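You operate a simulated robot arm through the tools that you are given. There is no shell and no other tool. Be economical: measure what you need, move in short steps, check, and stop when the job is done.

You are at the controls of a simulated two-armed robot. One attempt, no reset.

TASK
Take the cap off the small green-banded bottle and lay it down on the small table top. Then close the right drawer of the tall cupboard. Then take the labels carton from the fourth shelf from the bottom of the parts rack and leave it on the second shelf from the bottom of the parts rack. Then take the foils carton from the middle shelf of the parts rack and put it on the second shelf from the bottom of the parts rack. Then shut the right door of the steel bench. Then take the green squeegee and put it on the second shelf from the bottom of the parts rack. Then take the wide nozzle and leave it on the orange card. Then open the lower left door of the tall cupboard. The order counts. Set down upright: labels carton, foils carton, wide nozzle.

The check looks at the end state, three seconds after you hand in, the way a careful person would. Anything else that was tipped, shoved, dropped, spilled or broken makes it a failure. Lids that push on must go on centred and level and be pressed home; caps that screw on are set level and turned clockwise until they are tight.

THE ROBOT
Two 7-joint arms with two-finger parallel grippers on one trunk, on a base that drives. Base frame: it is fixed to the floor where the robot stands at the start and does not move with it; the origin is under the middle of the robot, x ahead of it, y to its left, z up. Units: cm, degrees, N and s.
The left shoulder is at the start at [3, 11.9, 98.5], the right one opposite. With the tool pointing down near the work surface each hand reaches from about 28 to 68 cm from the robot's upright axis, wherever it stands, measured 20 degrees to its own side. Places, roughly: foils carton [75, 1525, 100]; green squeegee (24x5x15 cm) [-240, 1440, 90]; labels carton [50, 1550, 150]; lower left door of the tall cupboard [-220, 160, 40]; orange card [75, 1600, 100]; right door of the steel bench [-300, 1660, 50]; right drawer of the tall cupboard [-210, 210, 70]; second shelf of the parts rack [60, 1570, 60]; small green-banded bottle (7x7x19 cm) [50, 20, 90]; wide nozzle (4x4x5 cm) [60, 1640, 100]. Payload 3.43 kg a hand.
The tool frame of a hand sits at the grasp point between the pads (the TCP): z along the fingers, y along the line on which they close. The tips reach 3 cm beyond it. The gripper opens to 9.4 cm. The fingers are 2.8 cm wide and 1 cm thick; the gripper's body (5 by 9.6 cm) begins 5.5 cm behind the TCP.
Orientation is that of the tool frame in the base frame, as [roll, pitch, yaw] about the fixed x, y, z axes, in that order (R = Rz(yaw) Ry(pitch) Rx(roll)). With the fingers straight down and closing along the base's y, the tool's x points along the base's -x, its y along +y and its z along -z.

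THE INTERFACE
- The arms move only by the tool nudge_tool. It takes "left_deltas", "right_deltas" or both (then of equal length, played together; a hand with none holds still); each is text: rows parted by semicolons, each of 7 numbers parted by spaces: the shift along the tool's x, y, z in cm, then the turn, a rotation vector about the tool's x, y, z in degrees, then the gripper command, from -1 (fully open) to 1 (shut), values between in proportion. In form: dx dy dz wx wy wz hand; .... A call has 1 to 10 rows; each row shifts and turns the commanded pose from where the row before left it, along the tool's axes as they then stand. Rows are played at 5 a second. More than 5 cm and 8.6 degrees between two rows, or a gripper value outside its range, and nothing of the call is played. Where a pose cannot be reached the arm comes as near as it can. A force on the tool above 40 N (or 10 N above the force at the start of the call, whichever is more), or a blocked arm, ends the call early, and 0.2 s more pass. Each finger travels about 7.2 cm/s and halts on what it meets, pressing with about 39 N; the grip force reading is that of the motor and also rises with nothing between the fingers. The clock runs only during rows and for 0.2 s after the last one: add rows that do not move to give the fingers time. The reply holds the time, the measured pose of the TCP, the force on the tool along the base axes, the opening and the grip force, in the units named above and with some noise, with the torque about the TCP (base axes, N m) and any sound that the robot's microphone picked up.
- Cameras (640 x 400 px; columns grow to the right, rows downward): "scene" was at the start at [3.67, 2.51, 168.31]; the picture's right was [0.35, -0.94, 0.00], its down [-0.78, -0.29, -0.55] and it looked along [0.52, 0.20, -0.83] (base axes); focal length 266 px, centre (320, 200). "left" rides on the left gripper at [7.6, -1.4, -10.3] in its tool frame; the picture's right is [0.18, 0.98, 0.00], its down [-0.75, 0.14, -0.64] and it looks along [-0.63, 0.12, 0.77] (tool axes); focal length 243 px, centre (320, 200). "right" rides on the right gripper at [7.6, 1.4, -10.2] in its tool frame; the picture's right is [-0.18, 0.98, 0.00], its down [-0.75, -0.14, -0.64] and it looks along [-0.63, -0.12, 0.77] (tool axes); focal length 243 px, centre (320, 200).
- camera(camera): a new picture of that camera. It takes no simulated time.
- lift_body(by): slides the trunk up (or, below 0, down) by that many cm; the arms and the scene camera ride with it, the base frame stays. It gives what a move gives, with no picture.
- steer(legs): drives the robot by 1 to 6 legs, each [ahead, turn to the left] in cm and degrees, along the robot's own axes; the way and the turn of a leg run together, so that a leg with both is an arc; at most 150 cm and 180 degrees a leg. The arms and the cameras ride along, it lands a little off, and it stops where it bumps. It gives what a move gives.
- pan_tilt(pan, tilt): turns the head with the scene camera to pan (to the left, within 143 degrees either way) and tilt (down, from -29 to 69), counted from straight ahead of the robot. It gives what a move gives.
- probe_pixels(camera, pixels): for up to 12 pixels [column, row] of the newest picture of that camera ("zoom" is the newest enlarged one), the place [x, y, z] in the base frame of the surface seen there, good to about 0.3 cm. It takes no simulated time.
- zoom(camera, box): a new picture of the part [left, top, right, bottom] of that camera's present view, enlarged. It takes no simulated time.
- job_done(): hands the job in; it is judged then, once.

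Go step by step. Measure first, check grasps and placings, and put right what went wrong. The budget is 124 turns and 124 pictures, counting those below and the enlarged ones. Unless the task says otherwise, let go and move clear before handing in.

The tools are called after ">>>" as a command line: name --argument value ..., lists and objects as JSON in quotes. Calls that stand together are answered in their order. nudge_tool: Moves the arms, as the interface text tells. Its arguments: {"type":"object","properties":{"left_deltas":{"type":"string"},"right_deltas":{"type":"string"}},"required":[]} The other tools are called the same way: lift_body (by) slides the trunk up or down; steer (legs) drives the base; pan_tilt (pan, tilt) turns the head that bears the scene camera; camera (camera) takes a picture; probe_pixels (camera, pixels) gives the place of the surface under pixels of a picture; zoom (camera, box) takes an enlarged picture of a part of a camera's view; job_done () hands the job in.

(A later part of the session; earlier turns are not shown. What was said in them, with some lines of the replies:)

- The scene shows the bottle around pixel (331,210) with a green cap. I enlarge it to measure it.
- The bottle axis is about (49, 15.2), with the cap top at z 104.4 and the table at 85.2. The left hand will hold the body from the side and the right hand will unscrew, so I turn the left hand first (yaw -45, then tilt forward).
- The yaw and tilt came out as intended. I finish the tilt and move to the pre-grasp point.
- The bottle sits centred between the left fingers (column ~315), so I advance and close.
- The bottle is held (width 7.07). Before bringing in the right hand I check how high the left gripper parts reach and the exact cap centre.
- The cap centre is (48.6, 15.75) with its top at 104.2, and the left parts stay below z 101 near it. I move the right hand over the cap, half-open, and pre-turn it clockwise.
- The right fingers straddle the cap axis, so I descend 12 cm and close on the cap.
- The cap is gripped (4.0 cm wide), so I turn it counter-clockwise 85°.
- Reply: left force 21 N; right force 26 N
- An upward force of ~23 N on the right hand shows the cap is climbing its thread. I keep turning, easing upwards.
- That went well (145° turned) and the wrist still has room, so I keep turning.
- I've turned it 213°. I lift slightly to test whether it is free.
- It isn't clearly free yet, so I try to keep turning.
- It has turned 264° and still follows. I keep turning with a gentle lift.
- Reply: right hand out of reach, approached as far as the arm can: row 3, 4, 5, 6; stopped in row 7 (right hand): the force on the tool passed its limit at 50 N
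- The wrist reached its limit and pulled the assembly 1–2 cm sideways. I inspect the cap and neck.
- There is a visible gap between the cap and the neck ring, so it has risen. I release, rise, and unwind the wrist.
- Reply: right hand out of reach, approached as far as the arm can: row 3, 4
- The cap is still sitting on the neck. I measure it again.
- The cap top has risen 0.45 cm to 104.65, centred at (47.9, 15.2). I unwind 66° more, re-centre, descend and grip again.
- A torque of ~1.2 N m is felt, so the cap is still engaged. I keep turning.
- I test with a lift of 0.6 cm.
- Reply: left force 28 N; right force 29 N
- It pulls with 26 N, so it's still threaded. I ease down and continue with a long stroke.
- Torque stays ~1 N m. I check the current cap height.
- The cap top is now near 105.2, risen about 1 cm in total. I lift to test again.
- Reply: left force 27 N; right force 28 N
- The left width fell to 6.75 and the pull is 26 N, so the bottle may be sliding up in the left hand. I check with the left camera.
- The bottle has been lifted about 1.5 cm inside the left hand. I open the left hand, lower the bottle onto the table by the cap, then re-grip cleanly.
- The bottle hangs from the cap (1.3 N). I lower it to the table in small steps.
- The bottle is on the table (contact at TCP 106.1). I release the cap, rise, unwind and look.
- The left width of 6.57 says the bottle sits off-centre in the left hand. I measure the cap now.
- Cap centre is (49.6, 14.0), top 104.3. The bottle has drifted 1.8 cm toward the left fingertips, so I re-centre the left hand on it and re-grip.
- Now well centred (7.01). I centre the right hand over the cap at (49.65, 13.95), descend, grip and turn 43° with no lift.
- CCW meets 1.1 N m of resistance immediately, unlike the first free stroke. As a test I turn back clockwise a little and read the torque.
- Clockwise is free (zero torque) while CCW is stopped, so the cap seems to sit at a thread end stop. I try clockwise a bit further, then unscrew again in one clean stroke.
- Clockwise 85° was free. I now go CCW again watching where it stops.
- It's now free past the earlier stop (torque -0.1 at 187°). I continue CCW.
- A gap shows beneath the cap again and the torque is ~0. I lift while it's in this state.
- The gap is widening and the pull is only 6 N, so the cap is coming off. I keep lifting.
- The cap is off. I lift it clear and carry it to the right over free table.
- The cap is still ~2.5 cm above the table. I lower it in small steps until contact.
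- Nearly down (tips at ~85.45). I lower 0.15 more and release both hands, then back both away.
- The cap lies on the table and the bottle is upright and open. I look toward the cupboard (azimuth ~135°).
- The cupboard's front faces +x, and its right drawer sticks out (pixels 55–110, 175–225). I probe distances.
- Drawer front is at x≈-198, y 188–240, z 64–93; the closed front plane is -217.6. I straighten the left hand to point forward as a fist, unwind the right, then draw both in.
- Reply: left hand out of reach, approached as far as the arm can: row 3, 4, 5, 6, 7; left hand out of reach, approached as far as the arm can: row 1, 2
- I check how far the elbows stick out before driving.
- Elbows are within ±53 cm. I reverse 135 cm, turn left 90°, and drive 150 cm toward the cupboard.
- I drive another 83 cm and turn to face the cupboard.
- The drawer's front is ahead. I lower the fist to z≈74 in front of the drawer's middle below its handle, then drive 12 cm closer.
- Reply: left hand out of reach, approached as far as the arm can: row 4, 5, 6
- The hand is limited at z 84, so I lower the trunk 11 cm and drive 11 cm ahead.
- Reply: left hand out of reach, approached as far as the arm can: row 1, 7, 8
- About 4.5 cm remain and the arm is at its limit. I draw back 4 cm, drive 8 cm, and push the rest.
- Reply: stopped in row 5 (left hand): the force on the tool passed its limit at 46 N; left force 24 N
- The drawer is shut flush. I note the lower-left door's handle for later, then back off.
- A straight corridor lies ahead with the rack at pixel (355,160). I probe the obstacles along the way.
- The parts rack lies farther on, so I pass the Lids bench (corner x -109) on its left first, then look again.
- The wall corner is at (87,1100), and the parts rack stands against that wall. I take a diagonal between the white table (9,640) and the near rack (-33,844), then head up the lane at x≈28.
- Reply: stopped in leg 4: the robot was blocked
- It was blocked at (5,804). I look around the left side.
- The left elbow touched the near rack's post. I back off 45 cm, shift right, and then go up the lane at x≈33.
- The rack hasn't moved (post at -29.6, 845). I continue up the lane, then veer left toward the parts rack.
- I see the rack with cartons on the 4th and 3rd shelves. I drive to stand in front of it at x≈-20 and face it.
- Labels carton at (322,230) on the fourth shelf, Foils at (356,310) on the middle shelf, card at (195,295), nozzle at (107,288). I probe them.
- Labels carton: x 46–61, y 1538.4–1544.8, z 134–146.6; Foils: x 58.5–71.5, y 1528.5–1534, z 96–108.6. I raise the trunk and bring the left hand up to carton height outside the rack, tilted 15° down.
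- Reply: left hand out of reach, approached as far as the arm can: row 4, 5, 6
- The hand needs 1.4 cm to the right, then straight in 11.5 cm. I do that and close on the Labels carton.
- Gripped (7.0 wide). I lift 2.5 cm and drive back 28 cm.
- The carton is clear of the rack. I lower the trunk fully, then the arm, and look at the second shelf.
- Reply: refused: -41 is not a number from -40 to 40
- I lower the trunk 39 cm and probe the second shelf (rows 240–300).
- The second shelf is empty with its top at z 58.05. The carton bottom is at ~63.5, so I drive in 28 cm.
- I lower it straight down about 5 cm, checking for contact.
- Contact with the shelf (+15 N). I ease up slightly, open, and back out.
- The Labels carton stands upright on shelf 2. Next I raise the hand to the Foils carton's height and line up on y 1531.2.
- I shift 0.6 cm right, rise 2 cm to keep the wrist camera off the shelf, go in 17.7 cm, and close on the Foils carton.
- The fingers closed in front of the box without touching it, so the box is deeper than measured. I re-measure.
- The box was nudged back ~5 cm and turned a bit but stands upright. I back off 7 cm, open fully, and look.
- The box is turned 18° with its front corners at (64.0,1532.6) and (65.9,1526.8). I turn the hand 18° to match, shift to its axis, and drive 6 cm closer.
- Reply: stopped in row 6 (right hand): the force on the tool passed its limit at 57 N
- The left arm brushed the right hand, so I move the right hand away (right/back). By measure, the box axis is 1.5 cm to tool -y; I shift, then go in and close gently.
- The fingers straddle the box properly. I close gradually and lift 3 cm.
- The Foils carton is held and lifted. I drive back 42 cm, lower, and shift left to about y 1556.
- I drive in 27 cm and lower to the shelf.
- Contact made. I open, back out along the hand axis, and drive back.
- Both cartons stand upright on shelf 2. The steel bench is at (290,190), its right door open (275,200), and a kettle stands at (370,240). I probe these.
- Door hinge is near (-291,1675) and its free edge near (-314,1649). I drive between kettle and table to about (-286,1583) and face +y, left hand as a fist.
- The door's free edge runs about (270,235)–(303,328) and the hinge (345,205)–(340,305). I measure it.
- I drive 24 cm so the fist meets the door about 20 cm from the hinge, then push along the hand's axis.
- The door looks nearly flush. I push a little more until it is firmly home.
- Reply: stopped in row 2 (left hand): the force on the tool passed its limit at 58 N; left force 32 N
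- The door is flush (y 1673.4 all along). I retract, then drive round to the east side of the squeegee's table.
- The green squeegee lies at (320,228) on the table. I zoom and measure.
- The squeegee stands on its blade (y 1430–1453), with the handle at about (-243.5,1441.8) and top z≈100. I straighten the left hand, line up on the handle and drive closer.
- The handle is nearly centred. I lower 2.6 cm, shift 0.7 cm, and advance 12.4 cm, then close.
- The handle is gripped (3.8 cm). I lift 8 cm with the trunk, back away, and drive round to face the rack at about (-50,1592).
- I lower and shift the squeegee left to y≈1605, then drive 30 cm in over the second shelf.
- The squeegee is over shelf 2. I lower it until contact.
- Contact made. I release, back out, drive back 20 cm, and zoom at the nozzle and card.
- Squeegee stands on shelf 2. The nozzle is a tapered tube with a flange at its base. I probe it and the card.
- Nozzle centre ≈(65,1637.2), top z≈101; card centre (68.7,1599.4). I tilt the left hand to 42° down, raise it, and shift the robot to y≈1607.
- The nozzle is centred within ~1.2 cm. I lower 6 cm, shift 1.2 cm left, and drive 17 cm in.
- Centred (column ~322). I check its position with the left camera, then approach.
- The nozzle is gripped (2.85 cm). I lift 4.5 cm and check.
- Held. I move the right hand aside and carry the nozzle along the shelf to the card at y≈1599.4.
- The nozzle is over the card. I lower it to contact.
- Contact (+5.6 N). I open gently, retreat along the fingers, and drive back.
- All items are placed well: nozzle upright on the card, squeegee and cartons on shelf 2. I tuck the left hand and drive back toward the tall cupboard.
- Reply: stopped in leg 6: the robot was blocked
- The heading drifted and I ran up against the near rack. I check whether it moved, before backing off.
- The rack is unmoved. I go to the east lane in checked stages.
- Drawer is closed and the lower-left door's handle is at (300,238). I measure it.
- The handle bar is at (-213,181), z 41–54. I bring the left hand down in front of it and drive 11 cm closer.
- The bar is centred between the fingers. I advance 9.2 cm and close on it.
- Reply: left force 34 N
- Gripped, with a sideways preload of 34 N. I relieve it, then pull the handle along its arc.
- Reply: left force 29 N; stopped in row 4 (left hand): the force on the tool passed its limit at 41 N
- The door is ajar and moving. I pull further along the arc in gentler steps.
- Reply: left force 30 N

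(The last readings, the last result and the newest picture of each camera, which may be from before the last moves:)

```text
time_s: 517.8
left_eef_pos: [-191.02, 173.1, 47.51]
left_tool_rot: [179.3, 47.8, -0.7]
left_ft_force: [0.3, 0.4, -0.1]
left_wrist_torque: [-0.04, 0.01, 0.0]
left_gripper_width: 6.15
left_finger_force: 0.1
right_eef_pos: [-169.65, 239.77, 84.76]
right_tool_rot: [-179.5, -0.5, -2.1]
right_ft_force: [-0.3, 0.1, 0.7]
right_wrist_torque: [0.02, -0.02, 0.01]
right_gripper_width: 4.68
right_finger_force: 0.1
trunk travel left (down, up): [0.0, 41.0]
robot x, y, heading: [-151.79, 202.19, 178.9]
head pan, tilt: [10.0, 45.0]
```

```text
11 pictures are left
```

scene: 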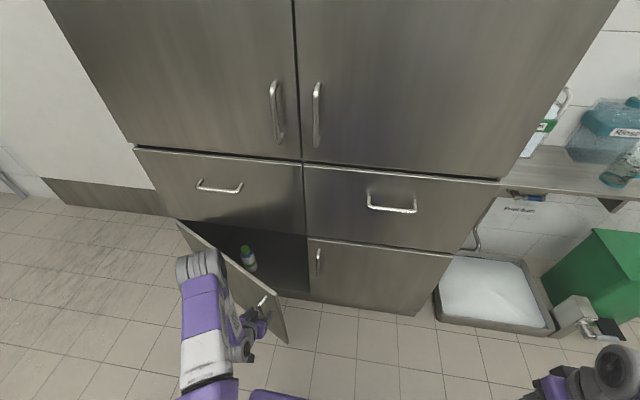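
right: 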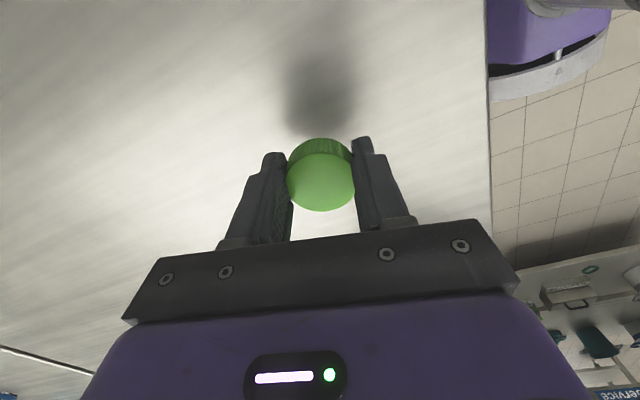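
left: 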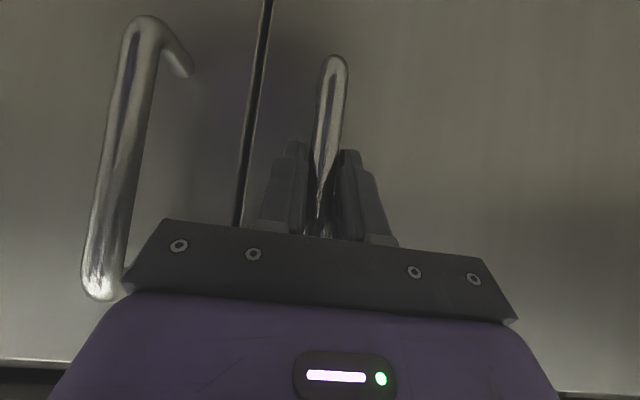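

The door is ~30–40° open. I leave the handle, step the hand around the door's free edge to its inner side, and swing it wider by turning the robot left.

>>> nudge_tool --left_deltas "2.7 0 -2.96 0 0 0 -0.3;2.7 0 -2.96 0 0 0 -0.3;0.5 -4.5 -0.5 0 0 0 0.5;0 -4.7 0 0 0 0 1;0 -4.7 0 0 0 0 1;0 -4.5 0 0 0 0 1"

>>> nudge_tool --left_deltas "-2.69 0 2.96 0 0 0 1;-2.69 0 2.96 0 0 0 1;-2.69 0 2.96 0 0 0 1;-2.69 0 2.96 0 0 0 1;-2.69 0 2.96 0 0 0 1;0 0 0 0 0 0 1"

>>> camera --camera "scene"

```text
time_s: 519.1
left_eef_pos: [-180.92, 177.4, 45.68]
left_tool_rot: [159.5, 44.3, -15.0]
left_ft_force: [0.7, 0.3, 0.5]
left_wrist_torque: [0.06, 0.0, 0.0]
left_gripper_width: 0.0
left_finger_force: 33.0
right_eef_pos: [-169.67, 239.75, 84.56]
right_tool_rot: [-179.6, -0.6, -1.9]
right_ft_force: [-0.1, 0.0, 0.0]
right_wrist_torque: [0.02, 0.02, 0.0]
right_gripper_width: 4.7
right_finger_force: 0.0
trunk travel left (down, up): [0.0, 41.0]
robot x, y, heading: [-151.39, 201.99, 178.7]
head pan, tilt: [10.0, 45.0]
stopped in row 6 (left hand): the arm was blocked; the commanded pose is now the measured one
```

```text
time_s: 520.2
left_eef_pos: [-198.04, 179.24, 45.25]
left_tool_rot: [161.6, 44.3, -15.3]
left_ft_force: [2.5, 9.0, 2.8]
left_wrist_torque: [0.04, 0.04, 0.04]
left_gripper_width: 0.01
left_finger_force: 32.8
right_eef_pos: [-169.5, 239.83, 84.79]
right_tool_rot: [-179.6, -0.6, -1.9]
right_ft_force: [-0.3, -1.3, 0.6]
right_wrist_torque: [0.01, -0.02, -0.01]
right_gripper_width: 4.7
right_finger_force: 0.1
trunk travel left (down, up): [0.0, 41.0]
robot x, y, heading: [-151.2, 202.27, 178.6]
head pan, tilt: [10.0, 45.0]
stopped in row 5 (left hand): the force on the tool passed its limit at 50 N (the readings are from after the stop); the commanded pose is now the measured one
```

```text
10 pictures are left
```

scene: 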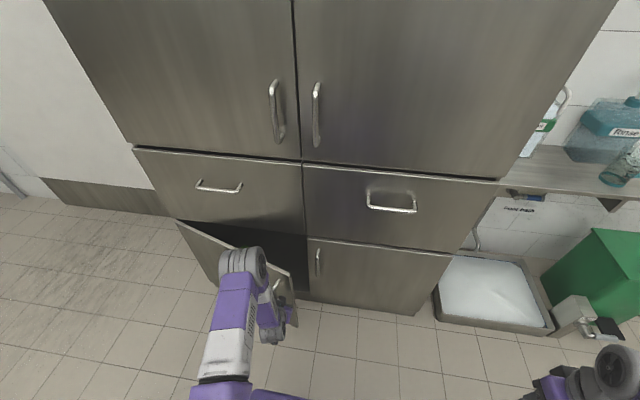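

The arm was blocked against the body at short reach, so the hand pushed the door partly back. I back the robot off, shift the hand to the right past the door's edge, and look.

>>> steer --legs '[[-24, 0]]'

>>> nudge_tool --left_deltas "0 -4.2 0 0 0 0 1;0 -4.2 0 0 0 0 1;0 -4.2 0 0 0 0 1;0 -4.2 0 0 0 0 1;0 0 0 0 0 0 1"

>>> camera --camera "scene"

```text
time_s: 522.0
left_eef_pos: [-173.88, 178.24, 45.3]
left_tool_rot: [161.2, 44.4, -15.2]
left_ft_force: [-0.1, -0.3, 0.1]
left_wrist_torque: [-0.01, 0.0, 0.0]
left_gripper_width: 0.0
left_finger_force: 32.8
right_eef_pos: [-145.29, 239.23, 84.71]
right_tool_rot: [-179.5, -0.6, -1.9]
right_ft_force: [-0.5, -0.3, 0.4]
right_wrist_torque: [0.01, -0.02, 0.02]
right_gripper_width: 4.68
right_finger_force: 0.0
trunk travel left (down, up): [0.0, 41.0]
robot x, y, heading: [-126.69, 201.33, 179.1]
head pan, tilt: [10.0, 45.0]
```

```text
time_s: 523.2
left_eef_pos: [-173.5, 194.53, 41.31]
left_tool_rot: [161.3, 44.3, -15.1]
left_ft_force: [-0.9, -1.3, -0.1]
left_wrist_torque: [-0.01, 0.0, 0.03]
left_gripper_width: 0.02
left_finger_force: 33.0
right_eef_pos: [-145.26, 239.29, 84.61]
right_tool_rot: [-179.6, -0.6, -1.8]
right_ft_force: [-0.4, 0.6, -0.4]
right_wrist_torque: [-0.02, 0.03, 0.02]
right_gripper_width: 4.71
right_finger_force: 0.1
trunk travel left (down, up): [0.0, 41.0]
robot x, y, heading: [-127.12, 201.7, 178.6]
head pan, tilt: [10.0, 45.0]
```

```text
9 pictures are left
```

scene: 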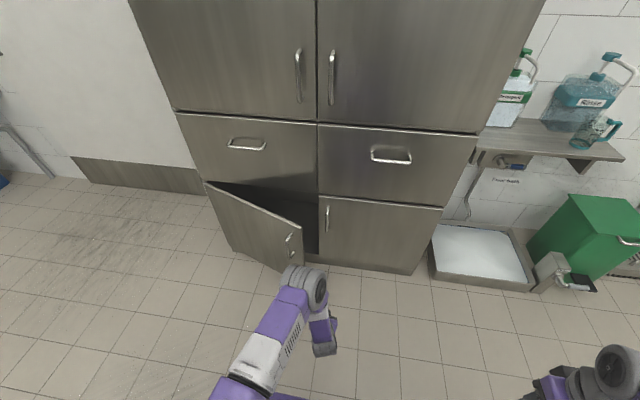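

>>> probe_pixels --camera "scene" --pixels '[[300, 272], [320, 285], [300, 250], [302, 262], [265, 225], [215, 195], [285, 310], [325, 345]]'

```text
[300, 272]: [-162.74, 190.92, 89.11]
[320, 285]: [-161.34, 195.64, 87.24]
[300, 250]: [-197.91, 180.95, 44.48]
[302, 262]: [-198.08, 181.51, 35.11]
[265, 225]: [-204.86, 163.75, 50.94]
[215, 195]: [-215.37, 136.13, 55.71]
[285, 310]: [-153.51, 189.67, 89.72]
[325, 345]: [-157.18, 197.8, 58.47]
```

The free edge is at (-198,181.5) and the arm's joint (z 89) passes above the door. I drive in 31 cm to the right of the edge, then turn left 60° to sweep the door open.

>>> steer --legs '[[31, 0]]'

>>> steer --legs '[[0, 60]]'

>>> pan_tilt --pan -40 --tilt 50

>>> camera --camera "scene"

```text
time_s: 525.3
left_eef_pos: [-204.63, 194.61, 41.49]
left_tool_rot: [161.1, 44.2, -14.5]
left_ft_force: [-0.7, 0.5, -0.4]
left_wrist_torque: [-0.01, 0.01, -0.04]
left_gripper_width: 0.0
left_finger_force: 32.9
right_eef_pos: [-176.83, 239.6, 84.82]
right_tool_rot: [-179.5, -0.6, -1.3]
right_ft_force: [-1.0, 0.3, 0.1]
right_wrist_torque: [-0.01, 0.01, 0.04]
right_gripper_width: 4.7
right_finger_force: 0.1
trunk travel left (down, up): [0.0, 41.0]
robot x, y, heading: [-158.5, 201.96, 179.5]
head pan, tilt: [10.0, 45.0]
```

```text
time_s: 526.7
left_eef_pos: [-201.52, 185.17, 41.42]
left_tool_rot: [162.4, 44.3, -1.4]
left_ft_force: [0.8, 0.3, -0.8]
left_wrist_torque: [-0.03, 0.0, 0.04]
left_gripper_width: 0.0
left_finger_force: 32.8
right_eef_pos: [-185.13, 234.32, 84.68]
right_tool_rot: [-179.5, -0.6, 12.0]
right_ft_force: [-0.5, 0.0, 0.4]
right_wrist_torque: [0.0, 0.03, 0.01]
right_gripper_width: 4.71
right_finger_force: 0.1
trunk travel left (down, up): [0.0, 41.0]
robot x, y, heading: [-158.5, 202.14, -167.5]
head pan, tilt: [10.0, 45.0]
stopped in leg 1: the robot was blocked; the commanded pose is now the measured one
```

```text
time_s: 527.9
left_eef_pos: [-201.58, 185.16, 41.45]
left_tool_rot: [162.4, 44.2, -1.5]
left_ft_force: [-1.0, 0.2, -0.9]
left_wrist_torque: [0.04, 0.03, -0.01]
left_gripper_width: 0.01
left_finger_force: 32.9
right_eef_pos: [-185.2, 234.23, 84.69]
right_tool_rot: [-179.5, -0.6, 12.0]
right_ft_force: [0.1, 0.6, -0.5]
right_wrist_torque: [0.0, 0.02, 0.02]
right_gripper_width: 4.7
right_finger_force: 0.1
trunk travel left (down, up): [0.0, 41.0]
robot x, y, heading: [-158.52, 201.93, -167.5]
head pan, tilt: [-40.0, 50.0]
```

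```text
8 pictures are left
```

scene: 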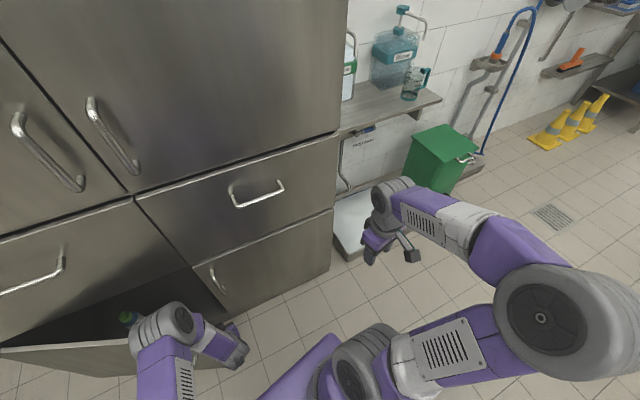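

The turn stopped at contact, so I push the door open with the arm instead.

>>> nudge_tool --left_deltas "1.4 3.2 -0.4 0 0 0 1;1.4 3.2 -0.4 0 0 0 1;1.4 3.2 -0.4 0 0 0 1;1.85 2.86 -0.97 0 0 0 1;1.85 2.86 -0.97 0 0 0 1;1.85 2.86 -0.97 0 0 0 1;1.85 2.86 -0.97 0 0 0 1;0 0 0 0 0 0 1"

>>> pan_tilt --pan 10 --tilt 55

>>> camera --camera "scene"

```text
time_s: 528.3
left_eef_pos: [-200.2, 184.17, 41.27]
left_tool_rot: [163.5, 43.9, -1.6]
left_ft_force: [0.8, 0.8, 0.0]
left_wrist_torque: [-0.01, 0.02, -0.02]
left_gripper_width: 0.0
left_finger_force: 33.1
right_eef_pos: [-185.25, 234.26, 84.84]
right_tool_rot: [-179.4, -0.6, 12.0]
right_ft_force: [0.4, -0.9, -0.2]
right_wrist_torque: [0.01, -0.04, -0.03]
right_gripper_width: 4.69
right_finger_force: 0.1
trunk travel left (down, up): [0.0, 41.0]
robot x, y, heading: [-158.39, 201.96, -167.5]
head pan, tilt: [-40.0, 50.0]
stopped in row 1 (left hand): the force on the tool passed its limit at 56 N (the readings are from after the stop); the commanded pose is now the measured one
```

```text
time_s: 529.5
left_eef_pos: [-200.26, 184.29, 41.29]
left_tool_rot: [163.5, 43.9, -1.8]
left_ft_force: [-0.4, -0.3, 0.6]
left_wrist_torque: [-0.01, 0.03, 0.05]
left_gripper_width: 0.0
left_finger_force: 33.2
right_eef_pos: [-185.25, 234.32, 84.71]
right_tool_rot: [-179.6, -0.6, 12.0]
right_ft_force: [-0.3, -1.0, -0.3]
right_wrist_torque: [0.05, -0.01, 0.0]
right_gripper_width: 4.66
right_finger_force: 0.1
trunk travel left (down, up): [0.0, 41.0]
robot x, y, heading: [-158.35, 201.89, -167.8]
head pan, tilt: [10.0, 55.0]
```

```text
7 pictures are left
5 turns are left
```

scene: 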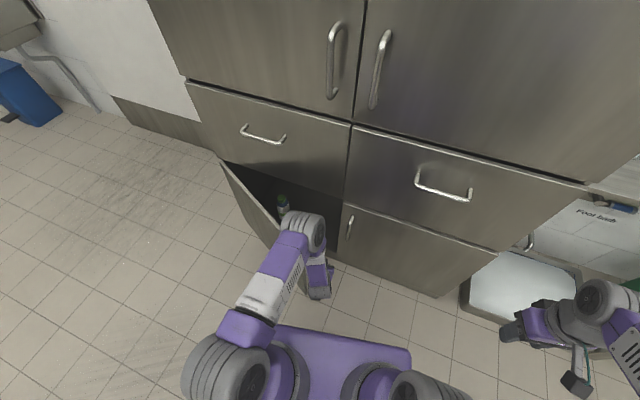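

Few turns remain: the hand's body is jamming on the door's edge. I turn the fist to hook behind the edge (pointing left), so I can then draw the door open from inside.

>>> nudge_tool --left_deltas "-1 -2.17 0.33 0 0 0 1;-1 -2.17 0.33 0 0 0 1;-1 -2.17 0.33 0 0 0 1;0 0 0 -5.8 1.8 -5.67 1;0 0 0 -5.8 1.8 -5.67 1;0 0 0 -5.8 1.8 -5.67 1;0 0 0 -5.8 1.8 -5.67 1;0 0 0 -5.8 1.8 -5.67 1"

>>> nudge_tool --left_deltas "-1.65 -2.32 0.94 0 0 0 1;-1.27 1.63 1.81 0 0 0 1;-1.27 1.63 1.81 0 0 0 1;-1.27 1.63 1.81 0 0 0 1;-1.27 1.63 1.81 0 0 0 1;0 0 0 0 0 0 1"

>>> camera --camera "scene"

>>> zoom --camera "scene" --box '[200, 130, 400, 320]'

>>> probe_pixels --camera "scene" --pixels '[[245, 200], [270, 230], [225, 165], [282, 245], [260, 215]]'

```text
time_s: 531.3
left_eef_pos: [-204.04, 190.4, 41.36]
left_tool_rot: [162.9, 43.5, 39.5]
left_ft_force: [-0.2, 0.0, 0.4]
left_wrist_torque: [0.0, 0.0, -0.01]
left_gripper_width: 0.01
left_finger_force: 33.1
right_eef_pos: [-185.17, 234.27, 84.71]
right_tool_rot: [-179.5, -0.6, 12.0]
right_ft_force: [0.0, 0.0, -0.2]
right_wrist_torque: [0.02, -0.01, 0.01]
right_gripper_width: 4.68
right_finger_force: 0.0
trunk travel left (down, up): [0.0, 41.0]
robot x, y, heading: [-158.4, 202.46, -167.2]
head pan, tilt: [10.0, 55.0]
```

```text
time_s: 532.7
left_eef_pos: [-207.3, 179.2, 41.0]
left_tool_rot: [162.8, 43.5, 39.4]
left_ft_force: [-0.7, -0.2, 0.3]
left_wrist_torque: [-0.04, 0.0, -0.01]
left_gripper_width: 0.01
left_finger_force: 32.7
right_eef_pos: [-185.14, 234.37, 84.76]
right_tool_rot: [-179.6, -0.6, 12.0]
right_ft_force: [-0.3, -0.4, -0.6]
right_wrist_torque: [0.0, 0.01, 0.0]
right_gripper_width: 4.69
right_finger_force: 0.0
trunk travel left (down, up): [0.0, 41.0]
robot x, y, heading: [-157.93, 202.12, -167.4]
head pan, tilt: [10.0, 55.0]
```

```text
6 pictures are left
```

scene: 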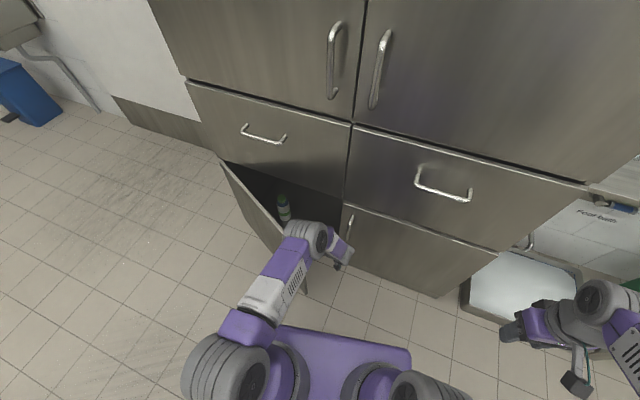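

```text
2.11 times, centred on (300, 225) of scene
```

zoom: 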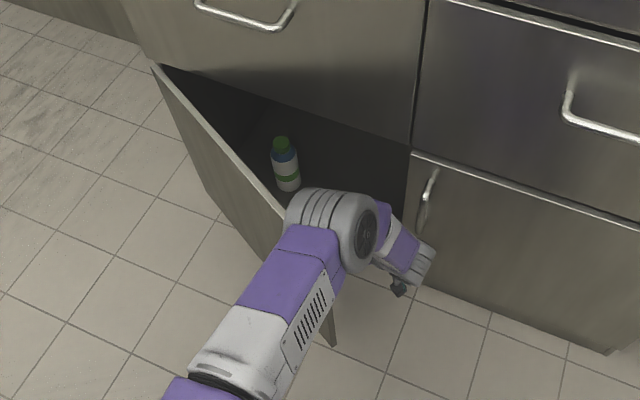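

```text
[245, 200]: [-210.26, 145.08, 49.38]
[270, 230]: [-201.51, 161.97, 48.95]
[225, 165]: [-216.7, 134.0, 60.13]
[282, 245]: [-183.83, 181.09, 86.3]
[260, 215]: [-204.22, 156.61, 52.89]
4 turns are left
```

The fist is now hooked free behind the door (door ~28°). I draw it open along its arc in slow steps.

>>> nudge_tool --left_deltas "0.53 1.36 -0.1 0 0 0 1;0.53 1.36 -0.1 0 0 0 1;0.53 1.36 -0.1 0 0 0 1;0.53 1.36 -0.1 0 0 0 1;0.53 1.36 -0.1 0 0 0 1;0.53 1.36 -0.1 0 0 0 1;0.53 1.36 -0.1 0 0 0 1;0.53 1.36 -0.1 0 0 0 1"

>>> nudge_tool --left_deltas "0.15 1.29 0.26 0 0 0 1;0.15 1.29 0.26 0 0 0 1;0.15 1.29 0.26 0 0 0 1;0.15 1.29 0.26 0 0 0 1;0.15 1.29 0.26 0 0 0 1;0.15 1.29 0.26 0 0 0 1;0.15 1.29 0.26 0 0 0 1;0.15 1.29 0.26 0 0 0 1"

>>> nudge_tool --left_deltas "0.02 1.27 0.38 0 0 0 1;0.02 1.27 0.38 0 0 0 1;0.02 1.27 0.38 0 0 0 1;0.02 1.27 0.38 0 0 0 1;0.02 1.27 0.38 0 0 0 1;0.02 1.27 0.38 0 0 0 1;0.02 1.27 0.38 0 0 0 1;0.02 1.27 0.38 0 0 0 1"

>>> nudge_tool --left_deltas "-0.18 1.15 0.55 0 0 0 1;-0.18 1.15 0.55 0 0 0 1;-0.18 1.15 0.55 0 0 0 1;-0.18 1.15 0.55 0 0 0 1;-0.18 1.15 0.55 0 0 0 1;-0.18 1.15 0.55 0 0 0 1;-0.18 1.15 0.55 0 0 0 1;-0.18 1.15 0.55 0 0 0 1"

>>> camera --camera "scene"

>>> probe_pixels --camera "scene" --pixels '[[225, 180], [230, 200], [235, 220], [240, 240], [225, 230], [215, 200], [250, 250], [210, 250]]'

```text
time_s: 534.5
left_eef_pos: [-196.52, 175.14, 41.33]
left_tool_rot: [162.9, 43.5, 39.4]
left_ft_force: [-0.1, -0.9, -0.2]
left_wrist_torque: [-0.02, 0.0, 0.0]
left_gripper_width: 0.03
left_finger_force: 32.6
right_eef_pos: [-185.21, 234.25, 84.71]
right_tool_rot: [-179.5, -0.5, 12.1]
right_ft_force: [0.3, 0.8, 0.1]
right_wrist_torque: [-0.05, 0.02, -0.01]
right_gripper_width: 4.66
right_finger_force: 0.0
trunk travel left (down, up): [0.0, 41.0]
robot x, y, heading: [-158.47, 201.74, -167.5]
head pan, tilt: [10.0, 55.0]
```

```text
time_s: 536.3
left_eef_pos: [-188.66, 168.21, 41.13]
left_tool_rot: [162.9, 43.6, 39.5]
left_ft_force: [0.0, 0.0, 0.2]
left_wrist_torque: [0.02, 0.02, -0.02]
left_gripper_width: 0.0
left_finger_force: 33.3
right_eef_pos: [-185.07, 234.23, 84.71]
right_tool_rot: [-179.5, -0.6, 12.0]
right_ft_force: [-0.5, 0.7, -0.5]
right_wrist_torque: [0.03, 0.02, 0.0]
right_gripper_width: 4.7
right_finger_force: 0.0
trunk travel left (down, up): [0.0, 41.0]
robot x, y, heading: [-158.59, 202.26, -167.6]
head pan, tilt: [10.0, 55.0]
```

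```text
time_s: 538.1
left_eef_pos: [-181.49, 160.17, 41.03]
left_tool_rot: [162.8, 43.5, 39.3]
left_ft_force: [0.2, -0.8, -0.2]
left_wrist_torque: [0.01, -0.04, -0.01]
left_gripper_width: 0.02
left_finger_force: 32.9
right_eef_pos: [-185.14, 234.33, 84.73]
right_tool_rot: [-179.5, -0.5, 12.0]
right_ft_force: [-0.4, -0.2, -0.6]
right_wrist_torque: [0.01, 0.03, 0.01]
right_gripper_width: 4.72
right_finger_force: 0.0
trunk travel left (down, up): [0.0, 41.0]
robot x, y, heading: [-158.04, 202.05, -167.3]
head pan, tilt: [10.0, 55.0]
```

```text
time_s: 539.9
left_eef_pos: [-176.69, 150.96, 40.85]
left_tool_rot: [162.9, 43.5, 39.5]
left_ft_force: [0.5, -0.9, 0.1]
left_wrist_torque: [-0.01, 0.01, 0.01]
left_gripper_width: 0.02
left_finger_force: 33.4
right_eef_pos: [-185.2, 234.24, 84.63]
right_tool_rot: [-179.6, -0.5, 11.9]
right_ft_force: [0.1, 0.8, -0.2]
right_wrist_torque: [0.01, 0.02, 0.02]
right_gripper_width: 4.7
right_finger_force: 0.0
trunk travel left (down, up): [0.0, 41.0]
robot x, y, heading: [-158.35, 201.7, -167.5]
head pan, tilt: [10.0, 55.0]
```

```text
4 pictures are left
```

scene: 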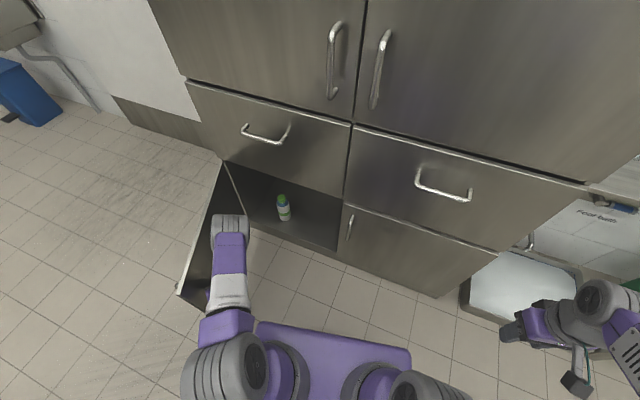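

```text
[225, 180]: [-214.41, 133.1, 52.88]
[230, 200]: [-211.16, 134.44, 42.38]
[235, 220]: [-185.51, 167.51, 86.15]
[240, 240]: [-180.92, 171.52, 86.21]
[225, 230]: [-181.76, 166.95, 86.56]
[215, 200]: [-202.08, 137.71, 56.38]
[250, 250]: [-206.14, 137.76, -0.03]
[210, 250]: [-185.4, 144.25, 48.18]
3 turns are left
```

The door is ~70° open. I push it slightly further, take the hand off it, and back away.

>>> nudge_tool --left_deltas "-0.37 0.9 0.66 0 0 0 1;-0.37 0.9 0.66 0 0 0 1;-0.37 0.9 0.66 0 0 0 1;-0.37 0.9 0.66 0 0 0 1;-0.37 0.9 0.66 0 0 0 1;0 0 0 0 0 0 1;1.23 -1.58 -1.76 0 0 0 1;1.23 -1.58 -1.76 0 0 0 1;1.23 -1.58 -1.76 0 0 0 1;1.23 -1.58 -1.76 0 0 0 1"

>>> steer --legs '[[-30, 0]]'

>>> camera --camera "scene"

```text
time_s: 542.1
left_eef_pos: [-175.25, 156.0, 40.95]
left_tool_rot: [162.9, 43.5, 39.5]
left_ft_force: [-0.3, 0.1, -0.4]
left_wrist_torque: [0.0, -0.01, 0.02]
left_gripper_width: 0.0
left_finger_force: 32.7
right_eef_pos: [-185.14, 234.3, 84.72]
right_tool_rot: [-179.5, -0.6, 12.0]
right_ft_force: [0.2, -0.3, 0.7]
right_wrist_torque: [0.02, 0.0, -0.01]
right_gripper_width: 4.71
right_finger_force: 0.2
trunk travel left (down, up): [0.0, 41.0]
robot x, y, heading: [-157.9, 201.58, -167.6]
head pan, tilt: [10.0, 55.0]
```

```text
time_s: 544.1
left_eef_pos: [-146.5, 162.29, 40.86]
left_tool_rot: [163.0, 43.5, 39.9]
left_ft_force: [-0.3, -0.5, -0.2]
left_wrist_torque: [-0.01, -0.03, -0.03]
left_gripper_width: 0.01
left_finger_force: 33.1
right_eef_pos: [-156.96, 240.57, 84.62]
right_tool_rot: [-179.5, -0.5, 12.4]
right_ft_force: [0.0, -0.9, 0.8]
right_wrist_torque: [-0.02, 0.03, 0.01]
right_gripper_width: 4.68
right_finger_force: 0.2
trunk travel left (down, up): [0.0, 41.0]
robot x, y, heading: [-129.56, 207.93, -166.9]
head pan, tilt: [10.0, 55.0]
```

```text
3 pictures are left
2 turns are left
```

scene: 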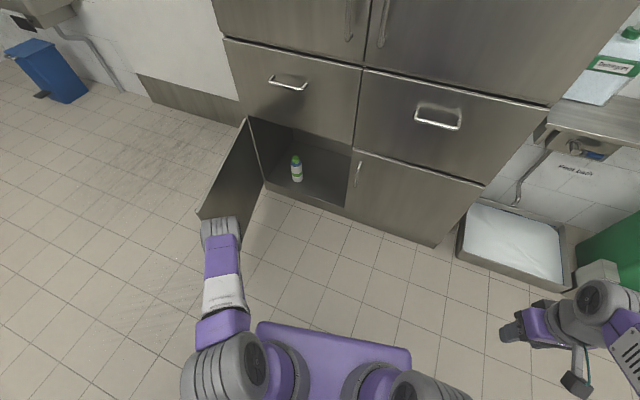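

The lower-left door stands wide open, both hands are clear of it, and the drawer above stays shut, so I hand in.

>>> job_done

```text
The job is handed in.
```

I did all eight steps in order and handed the job in; the last pictures and readings for each step showed it where it should be.

- **Foils carton:** my first grasp shoved it about 5 cm back on the middle shelf and turned it, but it stayed upright. I then picked it up cleanly, and it now stands at an angle on the second shelf.
- **Bumps on the way:** the robot touched another shelf rack twice while driving. I measured the rack after each bump and it had not moved.
- **Cap:** it took several tries to unscrew, and the bottle slid about 1 to 2 cm on the table. It ended upright and open, with the cap lying on the table top.
- **Lower left door:** it stands open at least 70°, judged from measured points and the last picture.
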